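You operate a simulated robot arm through the tools that you are given. There is no shell and no other tool.

Carry out the task below with a simulated two-armed robot. There is one attempt and no reset: what you move stays moved.

TASK
Close the big marker down and cap its lens.
Fine: key off first; preview, fan and mains off; raise the shield to reach the cap and leave it up.

Only the result counts: the job must be done as asked and must still hold three seconds after the hand-in. Knocking over, shifting, dropping, spilling or breaking anything else fails it. Lids that push on must go on centred and level and be pressed home; caps that screw on are set level and turned clockwise until they are tight.

THE ROBOT
Two 6-joint arms with fingered hands on one trunk that stands fixed in place. Base frame: the origin is at the foot of the trunk, x ahead of it, y to its left, z up. Readings come in mm, degrees, newtons and seconds.
The left shoulder is at [20, 157, 829], the right one opposite. With the tool pointing down near the work surface each hand reaches from about 400 to 840 mm from the base axis, measured 20 degrees to its own side. Payload 4.1 kg a hand.
The tool frame of a hand sits at the grasp point between the pads (the TCP): z along the fingers, y along the line on which they close. The tips reach 33 mm beyond it. The gripper opens to 112 mm. The gripper's body begins 39 mm behind the TCP. The gripper is a hand of 4 fingers: y runs from the thumb to the fingers, the wrist lies at [-16, -118, -200] in the tool frame, and closing takes about 1.5 s.
Orientation is that of the tool frame in the base frame, as a unit quaternion [x, y, z, w]. With the fingers straight down and the wrist toward the robot, the tool's x, y and z point along [0, 1, 0], [1, 0, 0] and [0, 0, -1] of the base frame.

THE INTERFACE
- The arms move only by the tool jog_arm. It takes "left_commands", "right_commands" or both (then of equal length, played together; a hand with none holds still); each is one flat list of numbers, 6 for each row, row after row: the shift along the base's x, y, z in m, then the turn, a rotation vector about the base's x, y, z in degrees. In form: [dx, dy, dz, rx, ry, rz, dx, dy, dz, rx, ry, rz, ...]. A call has 1 to 20 rows; each row shifts and turns the commanded pose from where the row before left it. "left_fingers" and "right_fingers" are, for a hand that has rows, the closure, from 0 (fully open) to 1 (shut), set as the call begins (left out, the last holds). Each row takes 0.2 s and may step no farther than 50 mm and 8.6 degrees from the row before; otherwise, or with a gripper value out of range, the whole call is refused. A pose out of reach is approached as far as the arm can. The call stops where the force on the tool passes 50 N (or 10 N more than at its start, if that is more) or the arm is blocked; 0.2 s more then pass. Each finger travels about 72 mm/s and halts on what it meets, pressing with about 25 N; the grip force reading is that of the motor and also rises with nothing between the fingers. The clock runs only during rows and for 0.2 s after the last one: add rows that do not move to give the fingers time. The reply holds the time, the measured pose of the TCP, the force on the tool along the base axes, the opening and the grip force, in the units named above and with some noise, with the torque about the TCP (base axes, N m) and any sound that the robot's microphone picked up, and new pictures: "show" is both (left out), scene, wrist or none (wrist: the cameras of the hands that moved).
- Cameras (640 x 400 px; columns grow to the right, rows downward): "scene" is now at [57, -7.8, 1464.6]; the picture's right is [-0.12, -0.99, 0.00], its down [-0.64, 0.08, -0.76] and it looks along [0.76, -0.09, -0.65] (base axes); focal length 309 px, centre (320, 200). "left" rides on the left gripper at [-66, -89, -130] in its tool frame; the picture's right is [-0.79, -0.29, 0.54], its down [0.55, -0.71, 0.44] and it looks along [0.26, 0.64, 0.72] (tool axes); focal length 247 px, centre (320, 200). "right" rides on the right gripper at [66, -89, -130] in its tool frame; the picture's right is [-0.79, 0.29, -0.54], its down [-0.55, -0.71, 0.44] and it looks along [-0.26, 0.64, 0.72] (tool axes); focal length 247 px, centre (320, 200). There is no depth. A picture from a camera that has moved, and an enlarged one, comes with that camera's place and axes in the base frame and with its lens. The place of the scene camera against the robot may be out by one fixed shift of up to 18 mm in any direction.
- finger_targets(index, middle, ring, thumb_bend, thumb_turn, hand): sets how far each is bent, from 0 (flat) to 1 (curled in); at 0.3 the hand is open as for a grip, at 0.7 the pads meet at the TCP. One left out holds its place. A second passes; each finger stops where it meets its share of the squeeze, and holds until it gets a number again. A gripper value or a shape takes the hand back. It gives what a move gives, with no picture; readings hold the bend of each and the force on the fingers (four entries, about 0 where the hand has none), thumb and palm. thumb_turn goes from beside the hand (0) to across from the fingers (1), as for a grip.
- preshape(shape, hand): the hand has 4 fingers and takes this shape, open, in about a second: jaw (thumb against the fingers, like two jaws); tri (thumb and two fingers); tip (a fingertip pinch); poke (one finger out to press); point (the index stretched); flat (the hand flat); cup (the hand cupped); fist (a fist). The gripper value then closes the fingers along that shape, each until it touches; the sizes above hold for jaw. It gives what a move gives, with no picture.
- head_to(pan, tilt): turns the head with the scene camera to pan (to the left, within 86 degrees either way) and tilt (down, from -29 to 69), counted from straight ahead of the robot. It gives what a move gives, and a new picture of the scene camera.
- enlarge(camera, box): a new picture of the part [left, top, right, bottom] of that camera's present view, enlarged. The clock stands still meanwhile.
- close_job(): hands the job in; it is judged then, once.

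Places have to be worked out from the pictures, the camera data and where the tool is seen. Open the grippers and draw the arms clear of the work before you hand the job in, unless the task says otherwise.

The tools are called after ">>>" as name(argument=value, ...) on one line, values as JSON. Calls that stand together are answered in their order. jog_arm: Moves the arms, as the interface text tells. Its arguments: {"type":"object","properties":{"left_commands":{"type":"array","items":{"type":"number"}},"left_fingers":{"type":"number"},"right_commands":{"type":"array","items":{"type":"number"}},"right_fingers":{"type":"number"},"show":{"type":"string","enum":["both","scene","wrist","none"]}},"required":[]} The other tools are called the same way: preshape (shape, hand) gives the hand a shape; finger_targets (index, middle, ring, thumb_bend, thumb_turn, hand) moves the fingers one by one; head_to (pan, tilt) turns the head that bears the scene camera; enlarge (camera, box) takes an enlarged picture of a part of a camera's view; close_job () hands the job in.

At the start:

```text
clock: 0.0
left_position: [436.7, 154.8, 1223.5]
left_tool_rot: [0.707, 0.707, 0.0, 0.0]
left_ft_force: [0.1, -0.3, 0.8]
left_torque: [0.01, 0.04, -0.02]
left_finger_gap: 111.5
left_finger_force: 0.0
left_shape: jaw
left_bend: [0.3, 0.3, 0.3, 0.3, 0.98]
left_finger forces: [0.0, 0.1, 0.1, 0.0, 0.0, 0.0]
right_position: [435.5, -160.2, 1225.4]
right_tool_rot: [0.706, 0.708, 0.0, 0.0]
right_ft_force: [0.0, -0.4, 0.1]
right_torque: [0.02, 0.01, 0.01]
right_finger_gap: 111.6
right_finger_force: 0.1
right_shape: jaw
right_bend: [0.3, 0.3, 0.3, 0.3, 0.98]
right_finger forces: [0.0, 0.0, 0.1, 0.0, 0.0, 0.0]
head pan, tilt: [-7.1, 40.3]
```

scene: 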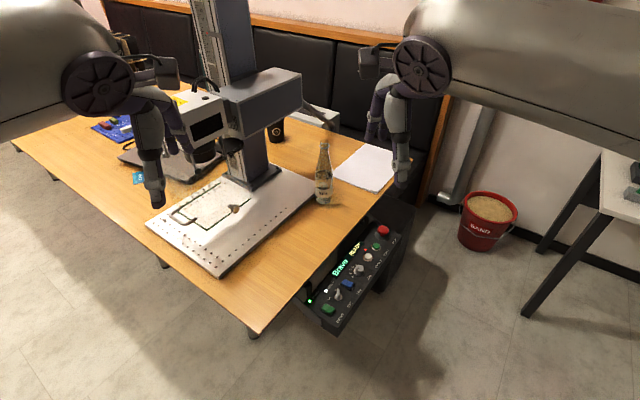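
right: 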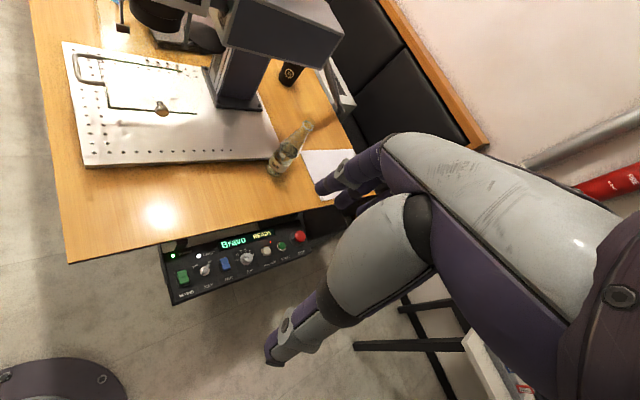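
left: 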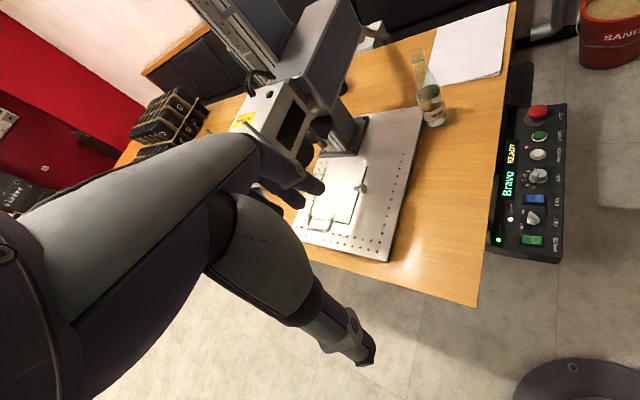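

I begin by looking closely at the control panel and the laser head before moving anything.

>>> enlarge(camera="scene", box=[290, 210, 410, 340])

>>> enlarge(camera="right", box=[150, 215, 330, 310])

>>> enlarge(camera="left", box=[470, 90, 600, 270])

>>> enlarge(camera="scene", box=[90, 60, 340, 280])

>>> enlarge(camera="left", box=[220, 60, 440, 260])

```text
3.08 times, centred on (350, 275) of scene
camera zoom: at [57.0, -7.8, 1464.6], right [-0.12, -0.99, 0.0], down [-0.64, 0.08, -0.76], along [0.76, -0.09, -0.65], focal length 952 px, centre (228, -31)
```

zoom: 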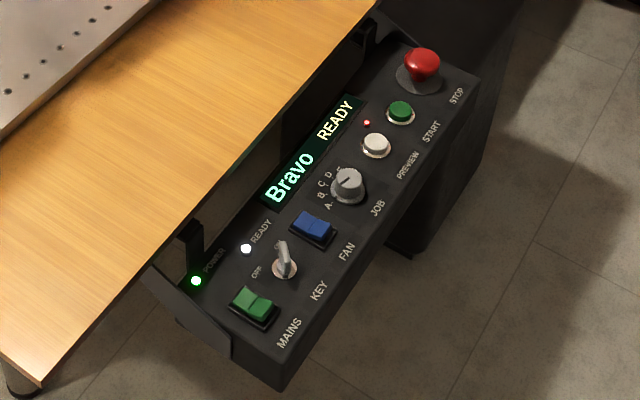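

```text
3.56 times, centred on (240, 262) of right
camera zoom: at [347.5, -93.5, 1356.2], right [0.29, -0.79, 0.54], down [-0.71, -0.55, -0.44], along [0.64, -0.26, -0.72], focal length 878 px, centre (604, -22)
```

zoom: 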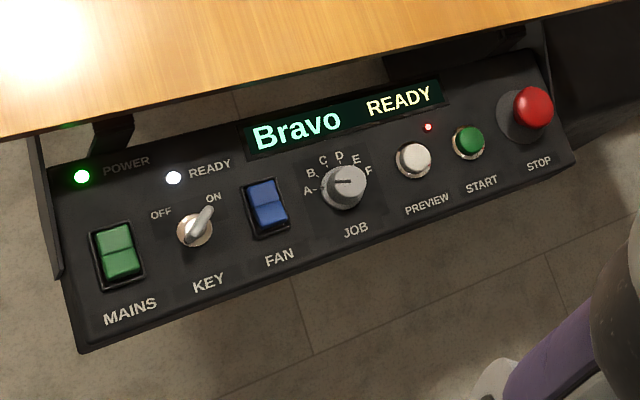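

```text
2.22 times, centred on (535, 180) of left
camera zoom: at [348.2, 89.7, 1353.6], right [-0.29, -0.79, -0.54], down [-0.71, 0.55, -0.44], along [0.64, 0.26, -0.72], focal length 549 px, centre (-158, 244)
```

zoom: 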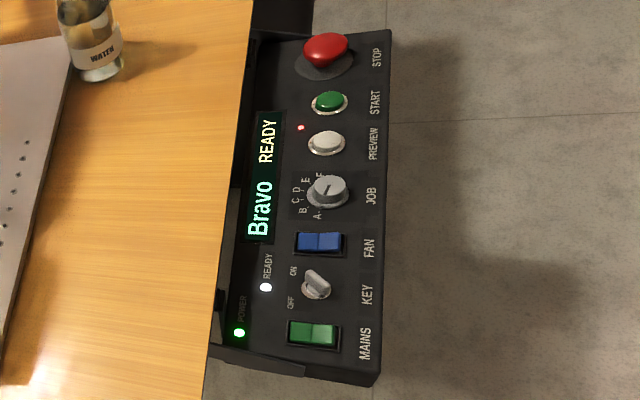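

```text
1.82 times, centred on (215, 170) of scene
camera zoom: at [57.0, -7.8, 1464.6], right [-0.12, -0.99, 0.0], down [-0.64, 0.08, -0.76], along [0.76, -0.09, -0.65], focal length 563 px, centre (511, 254)
```

zoom: 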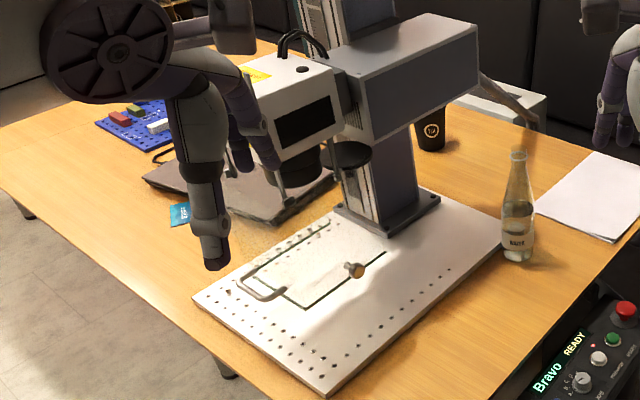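

```text
2.00 times, centred on (330, 160) of left
camera zoom: at [348.2, 89.7, 1353.6], right [-0.29, -0.79, -0.54], down [-0.71, 0.55, -0.44], along [0.64, 0.26, -0.72], focal length 494 px, centre (300, 280)
```

zoom: 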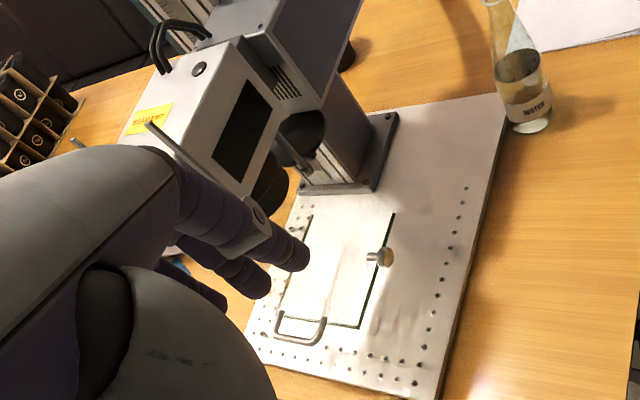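

The panel has, from the left, MAINS, KEY, FAN, JOB, PREVIEW, START and STOP. The left hand blocks the laser head, so I move it left and up for a clear view.

>>> jog_arm(left_commands=[-0.02, 0.05, 0.0, 0, 0, 0, -0.02, 0.05, 0.0, 0, 0, 0, -0.02, 0.05, 0, 0, 0, 0, -0.02, 0.05, 0, 0, 0, 0], show="both")

>>> head_to(pan=15, tilt=35)

```text
refused: row 1 steps farther than a row can; nothing moved
```

```text
clock: 0.9
left_position: [437.4, 155.8, 1223.2]
left_tool_rot: [0.707, 0.707, 0.0, -0.001]
left_ft_force: [-0.8, 0.5, -0.3]
left_torque: [0.03, 0.01, -0.03]
left_finger_gap: 111.6
left_finger_force: 0.2
left_shape: jaw
left_bend: [0.3, 0.3, 0.3, 0.3, 0.98]
left_finger forces: [0.0, 0.0, 0.0, 0.0, 0.0, 0.0]
right_position: [435.5, -159.3, 1226.3]
right_tool_rot: [0.707, 0.708, -0.001, 0.0]
right_ft_force: [-0.3, -0.5, -0.2]
right_torque: [0.01, -0.02, -0.01]
right_finger_gap: 111.7
right_finger_force: 0.1
right_shape: jaw
right_bend: [0.3, 0.3, 0.3, 0.3, 0.98]
right_finger forces: [0.0, 0.1, 0.0, 0.0, 0.0, 0.1]
head pan, tilt: [15.0, 35.0]
```

scene: 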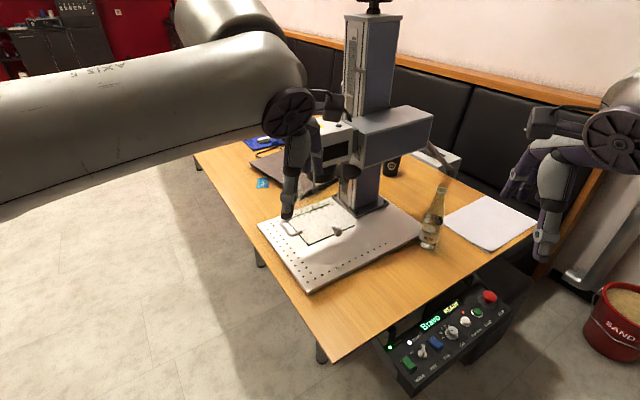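

The step was slightly too long, so I retry with shorter ones to clear the view.

>>> jog_arm(left_commands=[-0.02, 0.04, 0.0, 0, 0, 0, -0.02, 0.04, 0.0, 0, 0, 0, -0.02, 0.04, 0, 0, 0, 0, -0.02, 0.04, 0, 0, 0, 0, -0.02, 0.04, 0, 0, 0, 0], show="both")

```text
clock: 2.1
left_position: [338.0, 354.4, 1224.1]
left_tool_rot: [0.708, 0.707, 0.0, 0.0]
left_ft_force: [0.9, -0.4, -1.1]
left_torque: [0.02, 0.07, -0.03]
left_finger_gap: 111.8
left_finger_force: 0.1
left_shape: jaw
left_bend: [0.3, 0.3, 0.3, 0.3, 0.98]
left_finger forces: [0.0, 0.0, 0.1, 0.0, 0.0, 0.0]
right_position: [435.9, -159.3, 1226.2]
right_tool_rot: [0.708, 0.706, 0.001, 0.001]
right_ft_force: [0.6, 0.0, -0.3]
right_torque: [-0.02, -0.02, -0.01]
right_finger_gap: 111.8
right_finger_force: 0.0
right_shape: jaw
right_bend: [0.3, 0.3, 0.3, 0.3, 0.98]
right_finger forces: [0.0, 0.0, 0.0, 0.0, 0.1, 0.0]
head pan, tilt: [15.0, 35.0]
camera left: at [249.7, 287.4, 1353.1], right [-0.29, -0.79, -0.54], down [-0.71, 0.55, -0.43], along [0.64, 0.26, -0.72], focal length 247 px, centre (320, 200)
```

scene: 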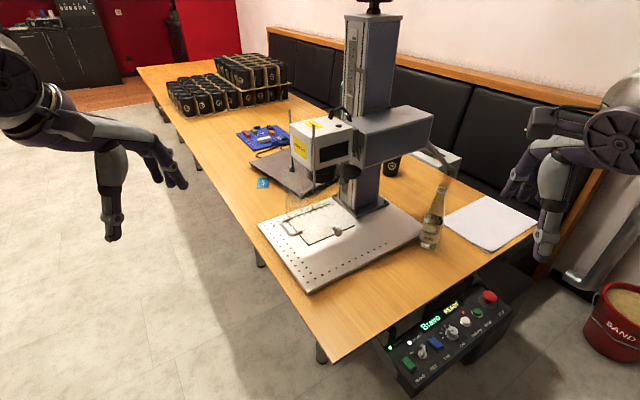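
left: 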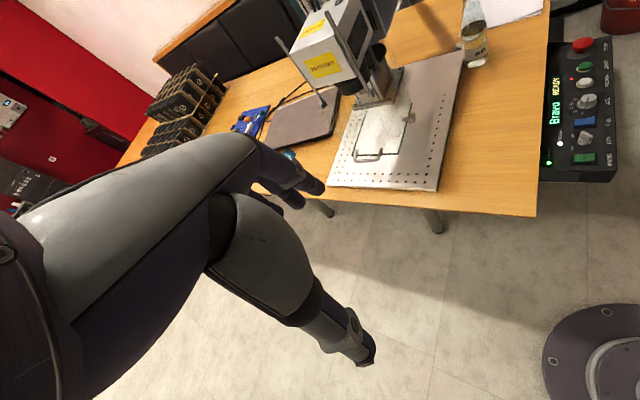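

Now the machine is in clear view, so I enlarge it from both cameras.

>>> enlarge(camera="scene", box=[230, 90, 430, 215])

>>> enlarge(camera="scene", box=[250, 180, 410, 290])

>>> enlarge(camera="left", box=[260, 0, 460, 125])

>>> enlarge(camera="left", box=[310, 80, 470, 200])

>>> enlarge(camera="right", box=[50, 0, 300, 170])

```text
3.20 times, centred on (330, 152) of scene
camera zoom: at [58.2, 25.1, 1472.6], right [0.26, -0.97, 0.0], down [-0.55, -0.15, -0.82], along [0.79, 0.21, -0.57], focal length 990 px, centre (288, 352)
```

zoom: 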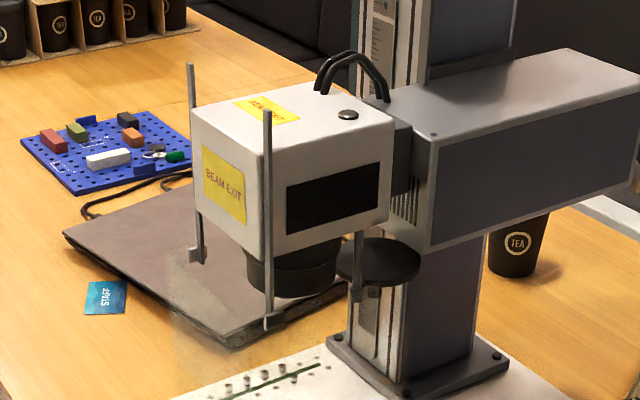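

```text
3.64 times, centred on (330, 235) of scene
camera zoom: at [58.2, 25.1, 1472.6], right [0.26, -0.97, 0.0], down [-0.55, -0.15, -0.82], along [0.79, 0.21, -0.57], focal length 1125 px, centre (284, 73)
```

zoom: 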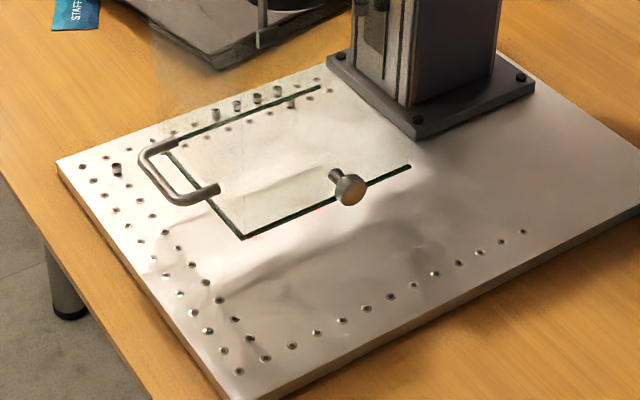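

```text
3.20 times, centred on (360, 62) of left
camera zoom: at [249.7, 287.4, 1353.1], right [-0.29, -0.79, -0.54], down [-0.71, 0.55, -0.43], along [0.64, 0.26, -0.72], focal length 790 px, centre (192, 640)
```

zoom: 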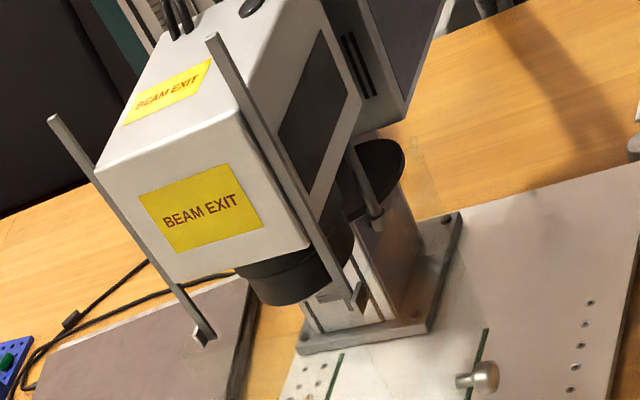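

```text
3.33 times, centred on (390, 140) of left
camera zoom: at [249.7, 287.4, 1353.1], right [-0.29, -0.79, -0.54], down [-0.71, 0.55, -0.43], along [0.64, 0.26, -0.72], focal length 823 px, centre (87, 400)
```

zoom: 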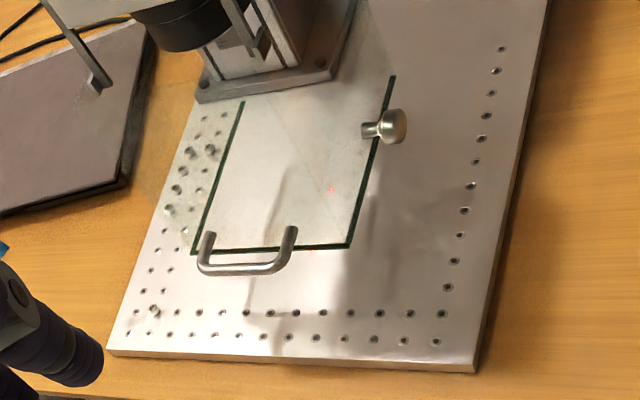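

```text
2.35 times, centred on (175, 85) of right
camera zoom: at [347.8, -93.7, 1356.1], right [0.29, -0.79, 0.54], down [-0.71, -0.55, -0.44], along [0.64, -0.26, -0.72], focal length 581 px, centre (661, 471)
```

zoom: 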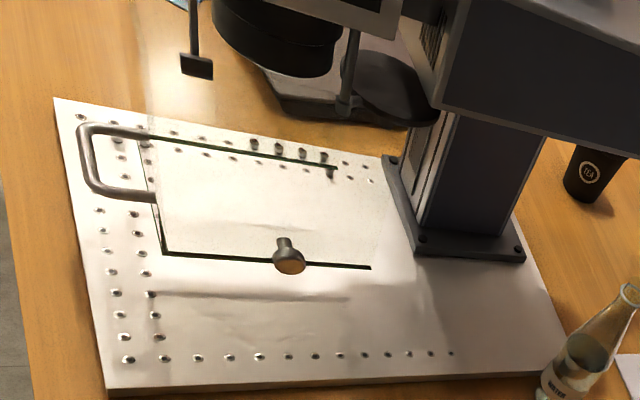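

From two wrist views I put the panel top at z≈657 and near-horizontal. The key is at about [536,-125], mains [500,-90], fan [577,-159] and preview [672,-246]. I bring the right hand over it for a closer look.

>>> jog_arm(right_commands=[0.01, 0.0, -0.045, 0, 0, 0, 0.01, 0.0, -0.045, 0, 0, 0, 0.01, 0.0, -0.045, 0, 0, 0, 0.01, 0.0, -0.045, 0, 0, 0, 0.01, 0.0, -0.045, 0, 0, 0, 0.01, 0.0, -0.045, 0, 0, 0, 0.01, 0.0, -0.045, 0, 0, 0, 0.01, 0.0, -0.045, 0, 0, 0], show="both")

>>> enlarge(camera="right", box=[160, 100, 480, 300])

```text
clock: 3.9
left_position: [337.9, 352.8, 1223.3]
left_tool_rot: [0.707, 0.707, 0.0, 0.0]
left_ft_force: [-1.5, 0.5, 0.0]
left_torque: [-0.04, -0.01, 0.01]
left_finger_gap: 111.4
left_finger_force: 0.0
left_shape: jaw
left_bend: [0.3, 0.3, 0.3, 0.3, 0.98]
left_finger forces: [0.0, 0.1, 0.0, 0.0, 0.0, 0.0]
right_position: [511.7, -157.6, 865.2]
right_tool_rot: [0.707, 0.707, 0.0, -0.001]
right_ft_force: [-0.2, 0.4, 0.8]
right_torque: [-0.04, -0.02, 0.03]
right_finger_gap: 111.6
right_finger_force: 0.0
right_shape: jaw
right_bend: [0.3, 0.3, 0.3, 0.3, 0.98]
right_finger forces: [0.0, 0.0, 0.0, 0.1, 0.1, 0.0]
head pan, tilt: [15.0, 35.0]
camera right: at [425.3, -91.8, 995.4], right [0.29, -0.79, 0.54], down [-0.71, -0.55, -0.44], along [0.64, -0.26, -0.72], focal length 247 px, centre (320, 200)
```

scene: 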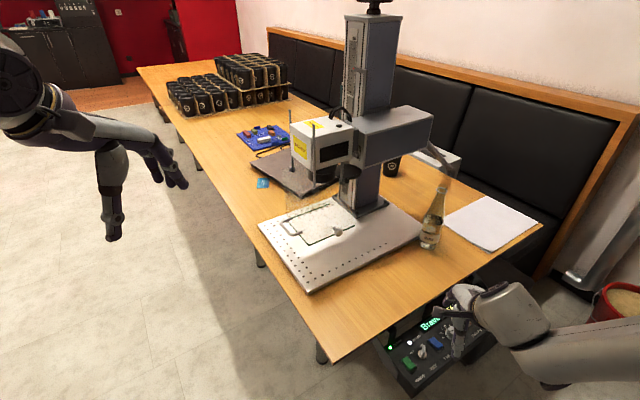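
right: 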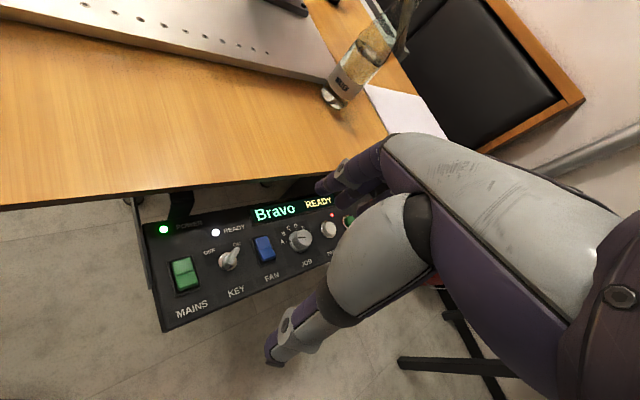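

```text
2.00 times, centred on (320, 200) of right
camera zoom: at [425.3, -91.8, 995.4], right [0.29, -0.79, 0.54], down [-0.71, -0.55, -0.44], along [0.64, -0.26, -0.72], focal length 494 px, centre (320, 200)
```

zoom: 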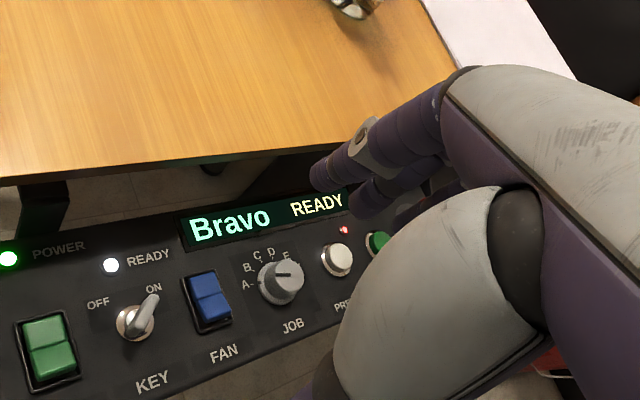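

The view is good. I enlarge the key and both rockers to read their states and geometry.

>>> enlarge(camera="right", box=[140, 205, 300, 330])

>>> enlarge(camera="right", box=[200, 220, 300, 290])

>>> enlarge(camera="right", box=[280, 190, 380, 260])

```text
3.20 times, centred on (220, 268) of right
camera zoom: at [425.3, -91.8, 995.4], right [0.29, -0.79, 0.54], down [-0.71, -0.55, -0.44], along [0.64, -0.26, -0.72], focal length 790 px, centre (640, -16)
```

zoom: 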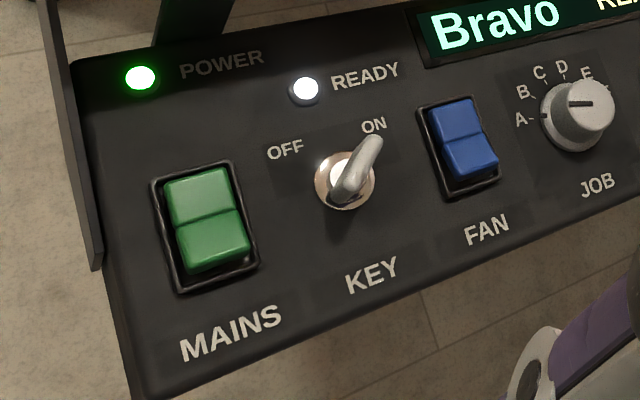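

```text
5.71 times, centred on (250, 255) of right
camera zoom: at [425.3, -91.8, 995.4], right [0.29, -0.79, 0.54], down [-0.71, -0.55, -0.44], along [0.64, -0.26, -0.72], focal length 1411 px, centre (720, -114)
```

zoom: 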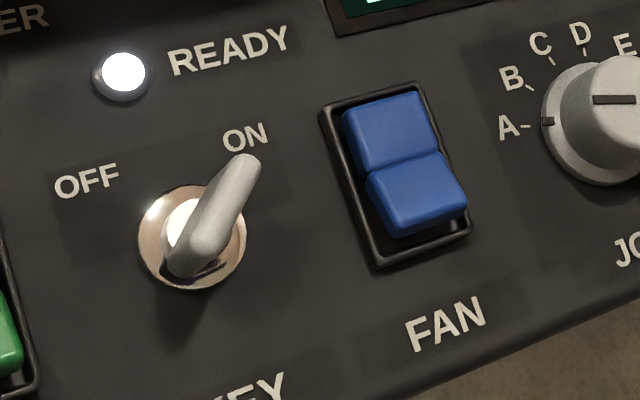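

```text
5.71 times, centred on (330, 225) of right
camera zoom: at [425.3, -91.8, 995.4], right [0.29, -0.79, 0.54], down [-0.71, -0.55, -0.44], along [0.64, -0.26, -0.72], focal length 1411 px, centre (263, 57)
```

zoom: 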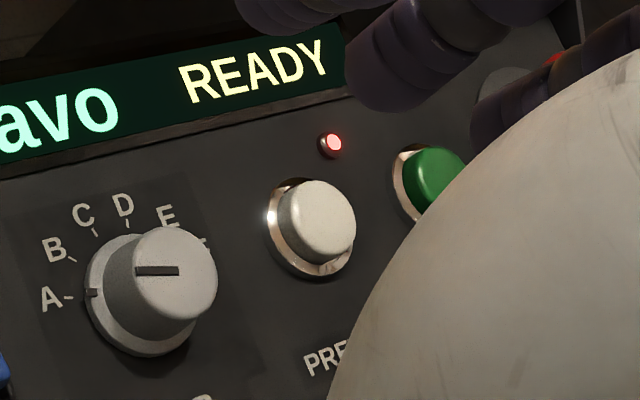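

The key is a rotary lever lying along base +x (ON), centred near [540,-125] with its top at z≈672; OFF is about 90° counter-clockwise from above. I try the fingertip pinch shape and watch where the tips go.

>>> preshape(shape="tip", hand="right")

>>> head_to(pan=-15, tilt=50)

>>> enlarge(camera="right", box=[160, 100, 480, 300])

```text
clock: 4.8
left_position: [338.9, 352.6, 1223.9]
left_tool_rot: [0.707, 0.707, -0.001, 0.0]
left_ft_force: [-0.3, 0.5, 0.4]
left_torque: [0.03, -0.01, -0.02]
left_finger_gap: 111.7
left_finger_force: 0.0
left_shape: jaw
left_bend: [0.3, 0.3, 0.3, 0.3, 0.98]
left_finger forces: [0.1, 0.0, 0.0, 0.0, 0.1, 0.0]
right_position: [514.2, -157.8, 866.0]
right_tool_rot: [0.707, 0.707, 0.0, 0.0]
right_ft_force: [0.1, 0.8, 0.6]
right_torque: [0.02, -0.01, 0.01]
right_finger_gap: 111.8
right_finger_force: 0.0
right_shape: tip
right_bend: [0.3, 0.97, 0.99, 0.3, 0.98]
right_finger forces: [0.0, 0.1, 0.0, 0.1, 0.0, 0.0]
head pan, tilt: [15.0, 35.0]
```

```text
clock: 5.7
left_position: [339.8, 352.7, 1223.4]
left_tool_rot: [0.707, 0.707, 0.0, 0.0]
left_ft_force: [0.1, -0.1, 0.4]
left_torque: [-0.02, -0.01, 0.0]
left_finger_gap: 111.7
left_finger_force: 0.0
left_shape: jaw
left_bend: [0.3, 0.3, 0.3, 0.3, 0.98]
left_finger forces: [0.0, 0.0, 0.0, 0.0, 0.0, 0.0]
right_position: [513.0, -157.7, 866.2]
right_tool_rot: [0.707, 0.708, 0.0, 0.0]
right_ft_force: [-1.0, -0.1, 0.6]
right_torque: [-0.01, 0.0, 0.01]
right_finger_gap: 111.9
right_finger_force: 0.1
right_shape: tip
right_bend: [0.3, 0.97, 0.99, 0.3, 0.98]
right_finger forces: [0.0, 0.0, 0.0, 0.1, 0.0, 0.1]
head pan, tilt: [-15.0, 50.0]
```

scene: 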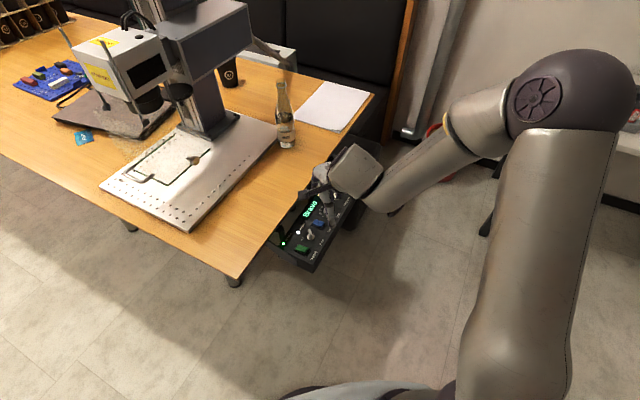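

```text
2.00 times, centred on (320, 200) of right
camera zoom: at [425.6, -91.6, 996.1], right [0.29, -0.79, 0.54], down [-0.71, -0.55, -0.44], along [0.64, -0.26, -0.72], focal length 494 px, centre (320, 200)
```

zoom: 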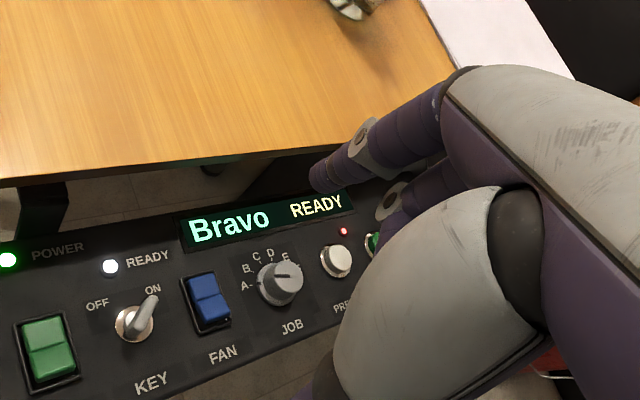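

The pinch shape leaves index and thumb out. I turn the hand −90° about vertical so the pads will straddle the lever, closing them on air to see where they meet.

>>> jog_arm(right_commands=[0, 0, 0, 0, 0, -8.2, 0, 0, 0, 0, 0, -8.2, 0, 0, 0, 0, 0, -8.2, 0, 0, 0, 0, 0, -8.2, 0, 0, 0, 0, 0, -8.2, 0, 0, 0, 0, 0, -8.2, 0, 0, 0, 0, 0, -8.2, 0, 0, 0, 0, 0, -8.2, 0, 0, 0, 0, 0, -8.2, 0, 0, 0, 0, 0, -8.2, 0, 0, 0, 0, 0, -8], right_fingers=0.8, show="both")

>>> enlarge(camera="right", box=[160, 150, 400, 350])

```text
clock: 8.1
left_position: [338.0, 351.8, 1223.1]
left_tool_rot: [0.707, 0.707, -0.001, 0.0]
left_ft_force: [-0.8, 0.4, -0.2]
left_torque: [-0.01, 0.0, -0.03]
left_finger_gap: 111.7
left_finger_force: 0.1
left_shape: jaw
left_bend: [0.3, 0.3, 0.3, 0.3, 0.98]
left_finger forces: [0.1, 0.0, 0.0, 0.0, 0.0, 0.0]
right_position: [514.1, -158.9, 866.7]
right_tool_rot: [1.0, -0.001, -0.001, 0.0]
right_ft_force: [-0.4, 0.2, -0.3]
right_torque: [-0.01, 0.02, 0.02]
right_finger_gap: 22.7
right_finger_force: 0.0
right_shape: tip
right_bend: [0.74, 0.97, 0.99, 0.74, 1.0]
right_finger forces: [0.0, 0.0, 0.0, 0.1, 0.0, 0.0]
head pan, tilt: [-15.0, 50.0]
camera right: at [582.5, -69.3, 996.4], right [-0.79, -0.29, 0.54], down [-0.55, 0.71, -0.44], along [-0.26, -0.64, -0.72], focal length 247 px, centre (320, 200)
```

scene: 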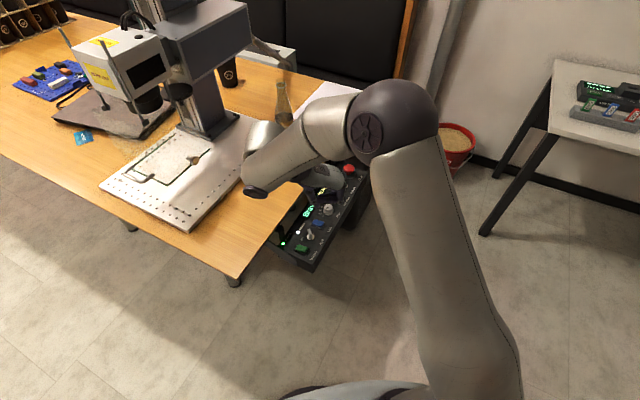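
right: 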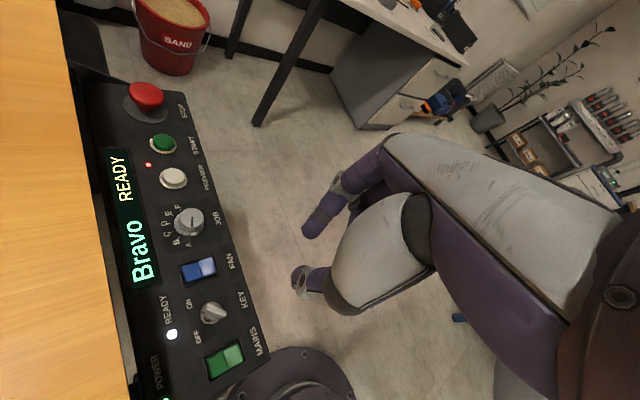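

```text
2.00 times, centred on (280, 250) of right
camera zoom: at [582.5, -69.3, 996.4], right [-0.79, -0.29, 0.54], down [-0.55, 0.71, -0.44], along [-0.26, -0.64, -0.72], focal length 494 px, centre (400, 100)
```

zoom: 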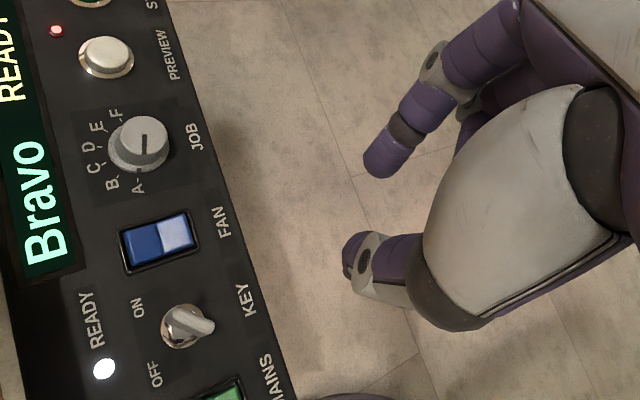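

The tips meet roughly 33–40 mm below the TCP. From this new angle I enlarge the key again to pin its place and height.

>>> enlarge(camera="right", box=[150, 260, 270, 380])

>>> enlarge(camera="scene", box=[260, 180, 360, 270])

```text
3.33 times, centred on (210, 320) of right
camera zoom: at [582.5, -69.3, 996.4], right [-0.79, -0.29, 0.54], down [-0.55, 0.71, -0.44], along [-0.26, -0.64, -0.72], focal length 823 px, centre (687, -200)
```

zoom: 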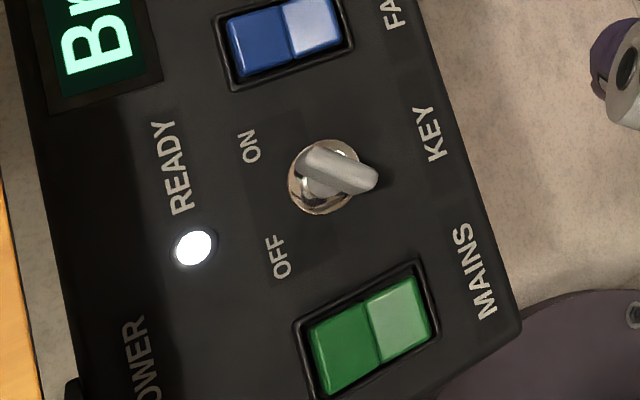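

```text
4.44 times, centred on (310, 225) of scene
camera zoom: at [47.1, -17.4, 1450.9], right [-0.26, -0.97, 0.0], down [-0.74, 0.2, -0.64], along [0.62, -0.17, -0.77], focal length 1375 px, centre (364, 89)
```

zoom: 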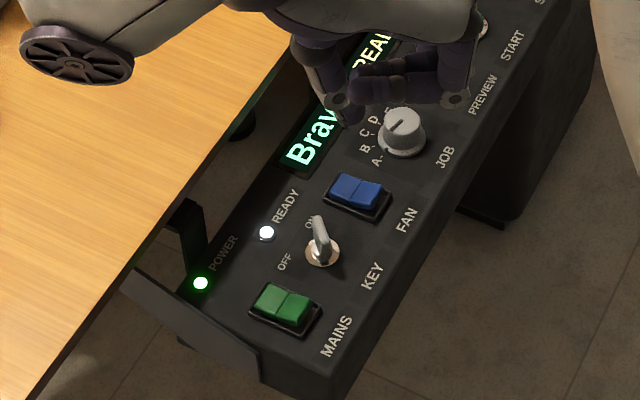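

The near views put the panel nearer z≈668 and the lever top at about 685–690, centred near [536.5,-123]. I open the pinch partly and come down to about 40 mm above it to check the alignment visually.

>>> jog_arm(right_commands=[0.023, 0.035, 0, 0, 0, 0, 0, 0, -0.04, 0, 0, 0, 0, 0, -0.04, 0, 0, 0, 0, 0, -0.035, 0, 0, 0, 0, 0, 0, 0, 0, 0], right_fingers=0.55, show="both")

>>> enlarge(camera="right", box=[200, 150, 400, 300])

>>> enlarge(camera="scene", box=[260, 180, 360, 270])

```text
clock: 9.3
left_position: [339.1, 354.1, 1223.1]
left_tool_rot: [0.707, 0.708, 0.0, 0.001]
left_ft_force: [-1.4, -0.1, 0.0]
left_torque: [0.03, -0.03, -0.04]
left_finger_gap: 111.5
left_finger_force: 0.1
left_shape: jaw
left_bend: [0.3, 0.3, 0.3, 0.3, 0.98]
left_finger forces: [0.0, 0.1, 0.0, 0.0, 0.1, 0.0]
right_position: [537.4, -122.9, 750.0]
right_tool_rot: [1.0, 0.0, 0.0, 0.0]
right_ft_force: [0.6, -0.5, 0.2]
right_torque: [-0.02, 0.02, 0.01]
right_finger_gap: 50.0
right_finger_force: 0.1
right_shape: tip
right_bend: [0.76, 0.97, 0.99, 0.72, 1.0]
right_finger forces: [0.0, 0.0, 0.1, 0.0, 0.1, 0.1]
head pan, tilt: [-15.0, 50.0]
camera right: at [604.7, -33.8, 879.8], right [-0.79, -0.29, 0.54], down [-0.55, 0.71, -0.44], along [-0.26, -0.64, -0.72], focal length 247 px, centre (320, 200)
```

scene: 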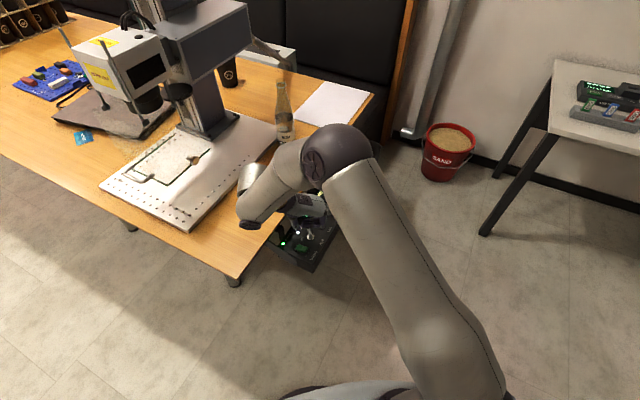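
right: 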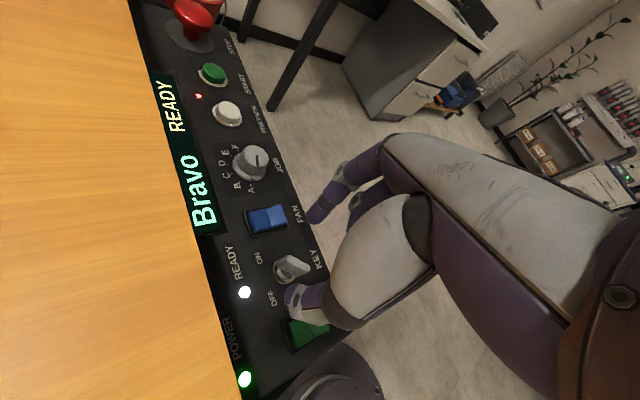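

```text
2.67 times, centred on (300, 225) of right
camera zoom: at [604.7, -33.8, 879.8], right [-0.79, -0.29, 0.54], down [-0.55, 0.71, -0.44], along [-0.26, -0.64, -0.72], focal length 659 px, centre (373, 133)
```

zoom: 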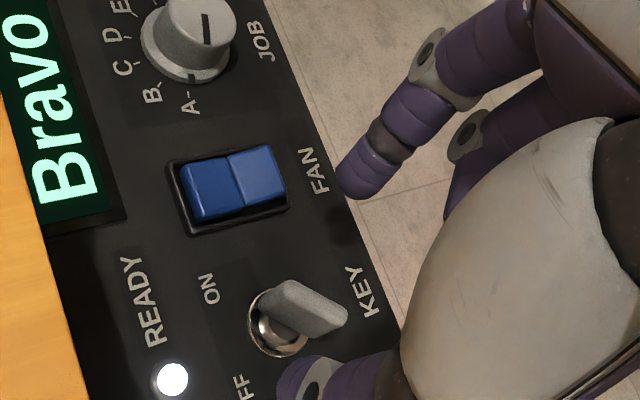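

```text
4.44 times, centred on (310, 225) of scene
camera zoom: at [47.1, -17.3, 1450.9], right [-0.26, -0.97, 0.0], down [-0.74, 0.2, -0.64], along [0.62, -0.17, -0.77], focal length 1375 px, centre (364, 89)
```

zoom: 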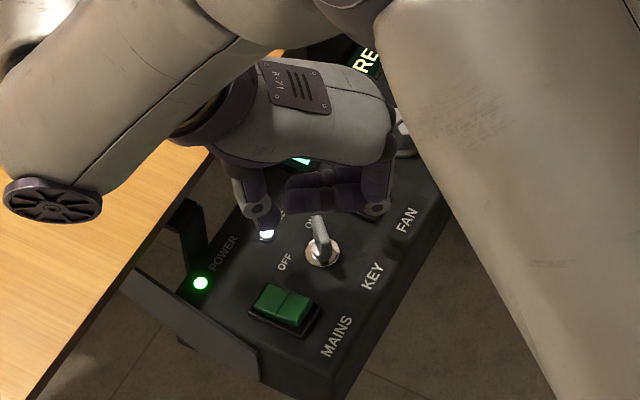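

Three views agree: the lever top is centred at about [537,-124,691] and lies 2° off +x, and the pinch is directly above it. I turn 2° and lower so the tips straddle the lever.

>>> jog_arm(right_commands=[-0.0005, -0.001, -0.02, 0, 0, 2, 0, 0, -0.02, 0, 0, 0, 0, 0, 0, 0, 0, 0], show="wrist")

>>> enlarge(camera="right", box=[240, 200, 360, 300])

>>> enlarge(camera="scene", box=[260, 180, 360, 270])

```text
clock: 10.1
left_position: [340.0, 352.8, 1222.2]
left_tool_rot: [0.707, 0.708, 0.0, 0.0]
left_ft_force: [0.1, -0.2, 0.2]
left_torque: [-0.06, -0.02, -0.05]
left_finger_gap: 111.5
left_finger_force: 0.0
left_shape: jaw
left_bend: [0.3, 0.3, 0.3, 0.3, 0.98]
left_finger forces: [0.1, 0.0, 0.0, 0.0, 0.1, 0.0]
right_position: [536.8, -124.0, 710.1]
right_tool_rot: [1.0, 0.018, 0.0, -0.001]
right_ft_force: [-0.4, 0.2, -0.4]
right_torque: [0.0, 0.01, 0.03]
right_finger_gap: 49.8
right_finger_force: 0.1
right_shape: tip
right_bend: [0.76, 0.97, 0.99, 0.72, 1.0]
right_finger forces: [0.0, 0.1, 0.1, 0.1, 0.0, 0.0]
head pan, tilt: [-15.0, 50.0]
camera right: at [600.3, -32.7, 840.4], right [-0.78, -0.31, 0.54], down [-0.58, 0.69, -0.44], along [-0.23, -0.65, -0.72], focal length 247 px, centre (320, 200)
```

right: 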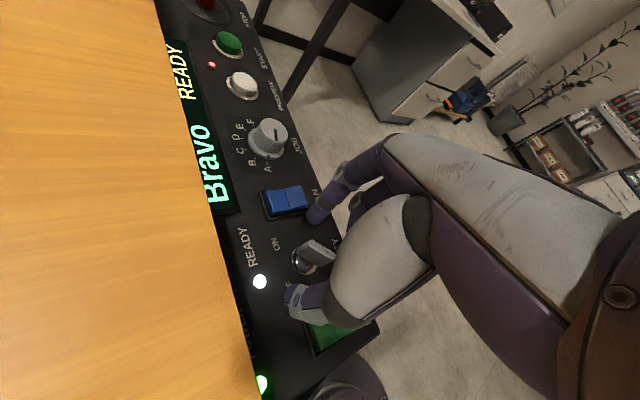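

```text
4.00 times, centred on (300, 250) of right
camera zoom: at [600.3, -32.7, 840.4], right [-0.78, -0.31, 0.54], down [-0.58, 0.69, -0.44], along [-0.23, -0.65, -0.72], focal length 988 px, centre (400, 0)
```

zoom: 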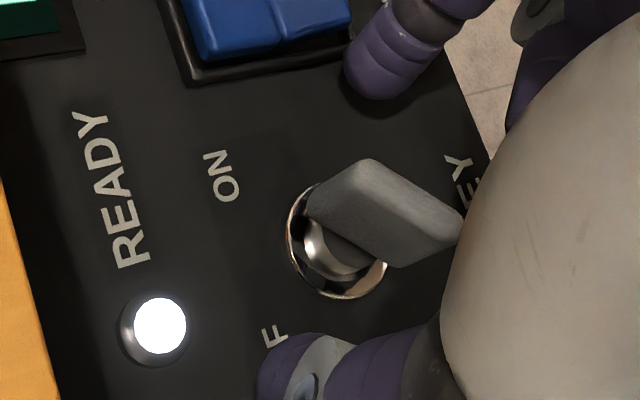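

```text
4.44 times, centred on (310, 225) of scene
camera zoom: at [47.2, -17.3, 1450.9], right [-0.26, -0.97, 0.0], down [-0.74, 0.2, -0.64], along [0.62, -0.17, -0.77], focal length 1375 px, centre (364, 89)
```

zoom: 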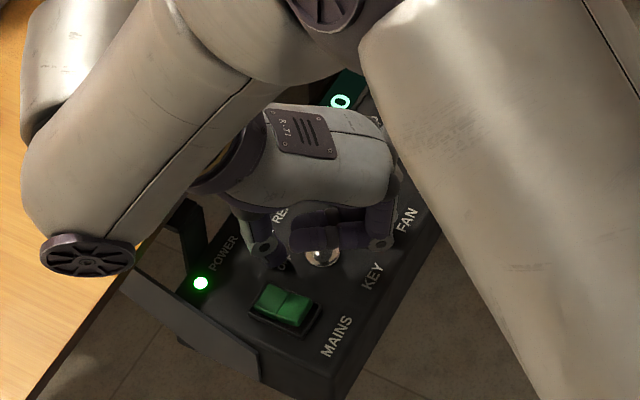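

The lever sits on the pinch axis, between thumb and index. I close the pinch on it.

>>> jog_arm(right_commands=[0, 0, 0, 0, 0, 0, 0, 0, 0, 0, 0, 0, 0, 0, 0, 0, 0, 0, 0, 0, 0, 0, 0, 0, 0, 0, 0, 0, 0, 0], right_fingers=1.0, show="wrist")

>>> enlarge(camera="right", box=[240, 200, 360, 300])

>>> enlarge(camera="scene", box=[310, 210, 350, 260])

```text
clock: 11.3
left_position: [338.2, 353.1, 1223.4]
left_tool_rot: [0.707, 0.708, 0.0, 0.0]
left_ft_force: [-0.3, 0.4, 0.6]
left_torque: [-0.02, 0.0, -0.03]
left_finger_gap: 111.6
left_finger_force: 0.1
left_shape: jaw
left_bend: [0.3, 0.3, 0.3, 0.3, 0.98]
left_finger forces: [0.0, 0.1, 0.1, 0.0, 0.0, 0.0]
right_position: [537.3, -124.6, 710.0]
right_tool_rot: [1.0, 0.018, 0.0, 0.001]
right_ft_force: [5.0, 3.4, -7.4]
right_torque: [0.08, -0.13, -0.02]
right_finger_gap: 4.6
right_finger_force: 24.6
right_shape: tip
right_bend: [0.7, 1.0, 1.0, 0.73, 1.0]
right_finger forces: [19.5, 0.0, 0.0, 0.0, 20.6, 0.0]
head pan, tilt: [-15.0, 50.0]
camera right: at [600.5, -32.3, 840.3], right [-0.78, -0.32, 0.54], down [-0.58, 0.69, -0.43], along [-0.23, -0.65, -0.72], focal length 247 px, centre (320, 200)
```

right: 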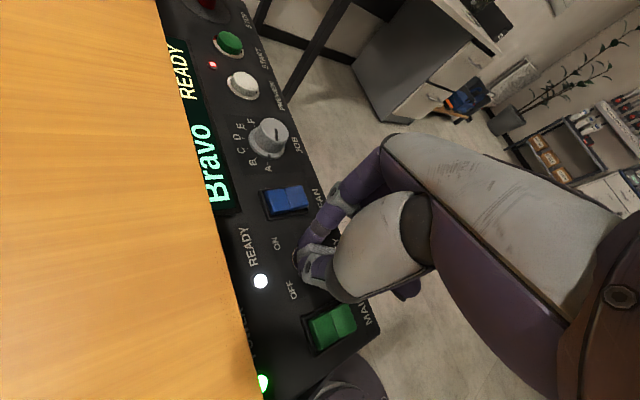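

```text
4.00 times, centred on (300, 250) of right
camera zoom: at [600.5, -32.3, 840.3], right [-0.78, -0.32, 0.54], down [-0.58, 0.69, -0.43], along [-0.23, -0.65, -0.72], focal length 988 px, centre (400, 0)
```

zoom: 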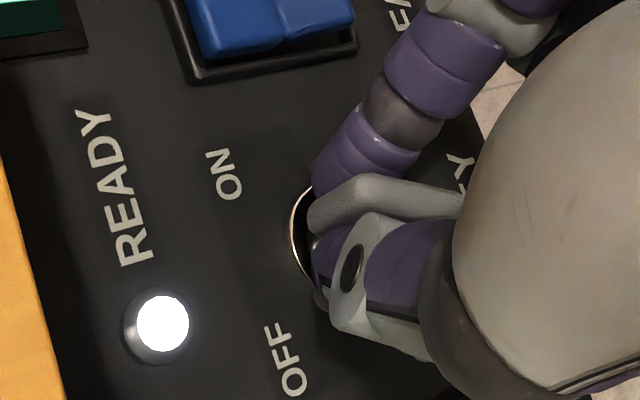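

```text
8.00 times, centred on (330, 235) of scene
camera zoom: at [47.5, -17.3, 1450.9], right [-0.26, -0.97, 0.0], down [-0.74, 0.2, -0.64], along [0.62, -0.17, -0.77], focal length 2476 px, centre (240, -80)
```

zoom: 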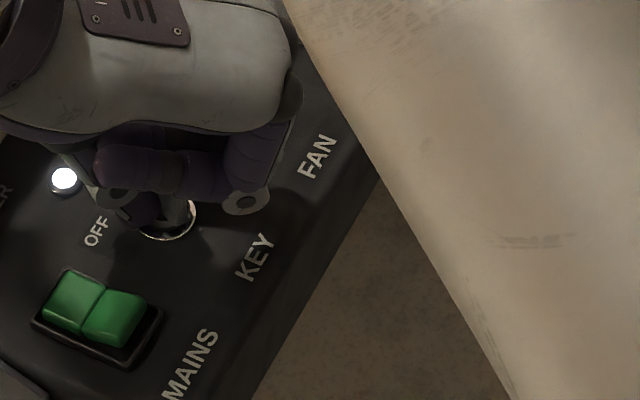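

The lever is held, about 20 N on each side. I now turn it counter-clockwise about the TCP, first 32°, watching force and torque.

>>> jog_arm(right_commands=[0, 0, 0, 0, 0, 8, 0, 0, 0, 0, 0, 8, 0, 0, 0, 0, 0, 8, 0, 0, 0, 0, 0, 8], show="wrist")

>>> enlarge(camera="right", box=[240, 200, 360, 300])

```text
clock: 12.3
left_position: [338.4, 352.3, 1222.7]
left_tool_rot: [0.707, 0.708, 0.0, 0.0]
left_ft_force: [0.2, 0.3, -0.4]
left_torque: [-0.03, 0.0, 0.01]
left_finger_gap: 111.8
left_finger_force: 0.1
left_shape: jaw
left_bend: [0.3, 0.3, 0.3, 0.3, 0.98]
left_finger forces: [0.0, 0.1, 0.0, 0.1, 0.1, 0.1]
right_position: [538.9, -124.0, 710.5]
right_tool_rot: [0.956, 0.295, -0.001, 0.0]
right_ft_force: [2.3, 13.7, -15.4]
right_torque: [0.27, -0.09, 0.03]
right_finger_gap: 3.8
right_finger_force: 25.1
right_shape: tip
right_bend: [0.7, 1.0, 1.0, 0.72, 1.0]
right_finger forces: [19.4, 0.0, 0.0, 0.1, 22.6, 0.1]
head pan, tilt: [-15.0, 50.0]
camera right: at [543.3, -13.3, 840.7], right [-0.49, -0.68, 0.54], down [-0.86, 0.28, -0.43], along [0.15, -0.68, -0.72], focal length 247 px, centre (320, 200)
```

right: 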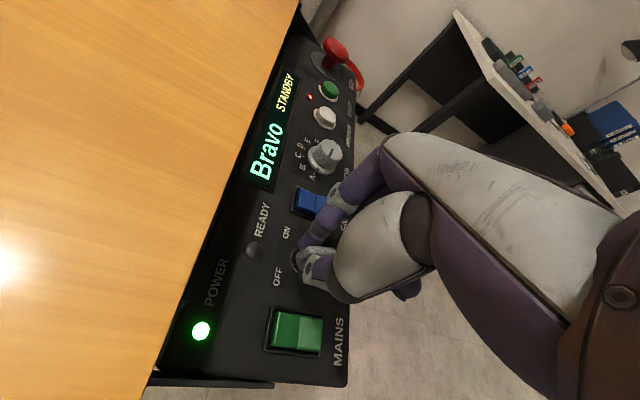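

```text
4.00 times, centred on (300, 250) of right
camera zoom: at [543.3, -13.3, 840.7], right [-0.49, -0.68, 0.54], down [-0.86, 0.28, -0.43], along [0.15, -0.68, -0.72], focal length 988 px, centre (400, 0)
```

zoom: 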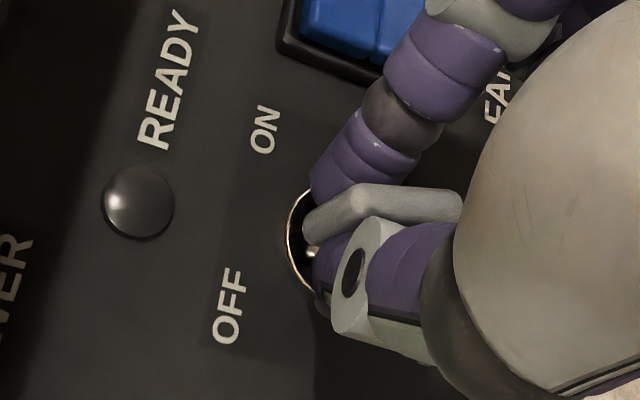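

The display changed to STANDBY and the READY lamp went out, so the key is turning. I continue toward OFF.

>>> jog_arm(right_commands=[0, 0.0005, 0, 0, 0, 8, 0, 0.0005, 0, 0, 0, 8, 0, 0.0005, 0, 0, 0, 8, 0, 0.0, 0, 0, 0, 8], show="wrist")

>>> enlarge(camera="right", box=[240, 200, 360, 300])

```text
clock: 13.3
left_position: [339.7, 353.2, 1223.7]
left_tool_rot: [0.708, 0.707, 0.0, -0.001]
left_ft_force: [0.0, -0.4, -1.1]
left_torque: [-0.08, -0.01, -0.02]
left_finger_gap: 111.9
left_finger_force: 0.1
left_shape: jaw
left_bend: [0.3, 0.3, 0.3, 0.3, 0.98]
left_finger forces: [0.1, 0.1, 0.0, 0.0, 0.0, 0.0]
right_position: [537.7, -123.4, 710.5]
right_tool_rot: [0.838, 0.545, -0.001, 0.0]
right_ft_force: [-2.9, 10.4, -14.0]
right_torque: [0.21, 0.05, -0.06]
right_finger_gap: 3.8
right_finger_force: 25.1
right_shape: tip
right_bend: [0.7, 1.0, 1.0, 0.72, 1.0]
right_finger forces: [20.1, 0.1, 0.0, 0.0, 22.0, 0.0]
head pan, tilt: [-15.0, 50.0]
camera right: at [484.4, -26.6, 840.9], right [-0.06, -0.84, 0.54], down [-0.87, -0.22, -0.43], along [0.48, -0.5, -0.72], focal length 247 px, centre (320, 200)
```

right: 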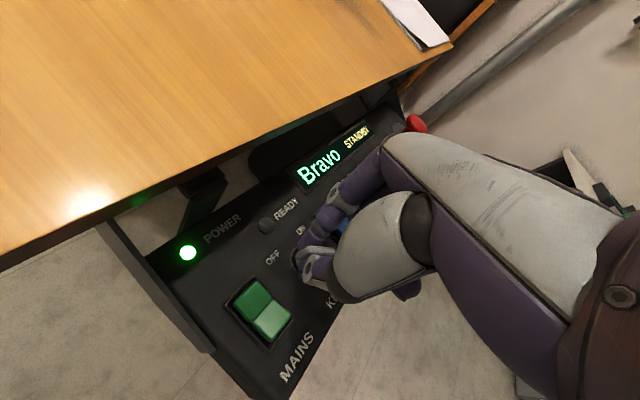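

```text
4.00 times, centred on (300, 250) of right
camera zoom: at [484.4, -26.6, 840.9], right [-0.06, -0.84, 0.54], down [-0.87, -0.22, -0.43], along [0.48, -0.5, -0.72], focal length 988 px, centre (400, 0)
```

zoom: 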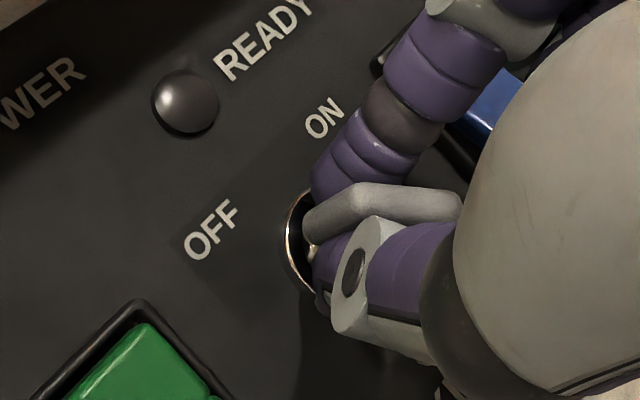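

The key is at about 66° now. I turn the remaining 26° or so to the OFF stop.

>>> jog_arm(right_commands=[0, 0.0, 0, 0, 0, 8, 0, 0.0, 0, 0, 0, 8, 0, 0.0, 0, 0, 0, 8], show="wrist")

>>> enlarge(camera="right", box=[240, 200, 360, 300])

```text
clock: 14.1
left_position: [338.4, 352.5, 1223.0]
left_tool_rot: [0.707, 0.707, 0.001, 0.0]
left_ft_force: [0.4, 0.3, 0.8]
left_torque: [-0.02, 0.0, 0.0]
left_finger_gap: 111.6
left_finger_force: 0.1
left_shape: jaw
left_bend: [0.3, 0.3, 0.3, 0.3, 0.98]
left_finger forces: [0.0, 0.0, 0.1, 0.1, 0.1, 0.0]
right_position: [538.2, -123.7, 711.7]
right_tool_rot: [0.706, 0.708, 0.0, 0.001]
right_ft_force: [0.0, 12.6, -8.5]
right_torque: [0.22, -0.02, -0.12]
right_finger_gap: 4.2
right_finger_force: 25.1
right_shape: tip
right_bend: [0.7, 1.0, 1.0, 0.72, 1.0]
right_finger forces: [22.2, 0.0, 0.0, 0.0, 21.7, 0.0]
head pan, tilt: [-15.0, 50.0]
camera right: at [450.1, -58.3, 841.0], right [0.29, -0.79, 0.54], down [-0.71, -0.56, -0.44], along [0.64, -0.26, -0.72], focal length 247 px, centre (320, 200)
```

right: 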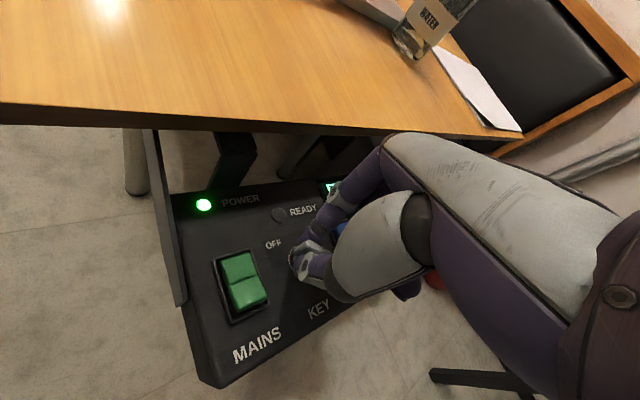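

```text
4.00 times, centred on (300, 250) of right
camera zoom: at [450.1, -58.3, 841.0], right [0.29, -0.79, 0.54], down [-0.71, -0.56, -0.44], along [0.64, -0.26, -0.72], focal length 988 px, centre (400, 0)
```

zoom: 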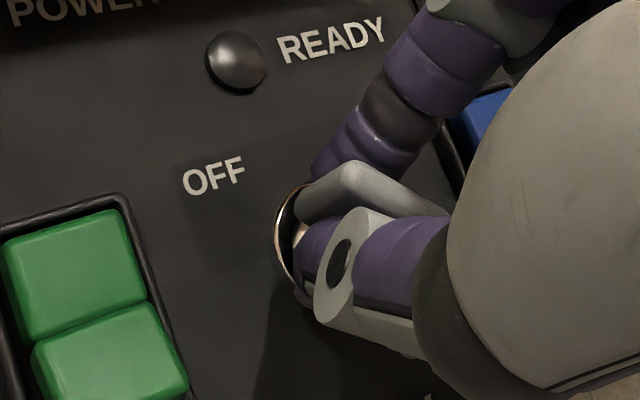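

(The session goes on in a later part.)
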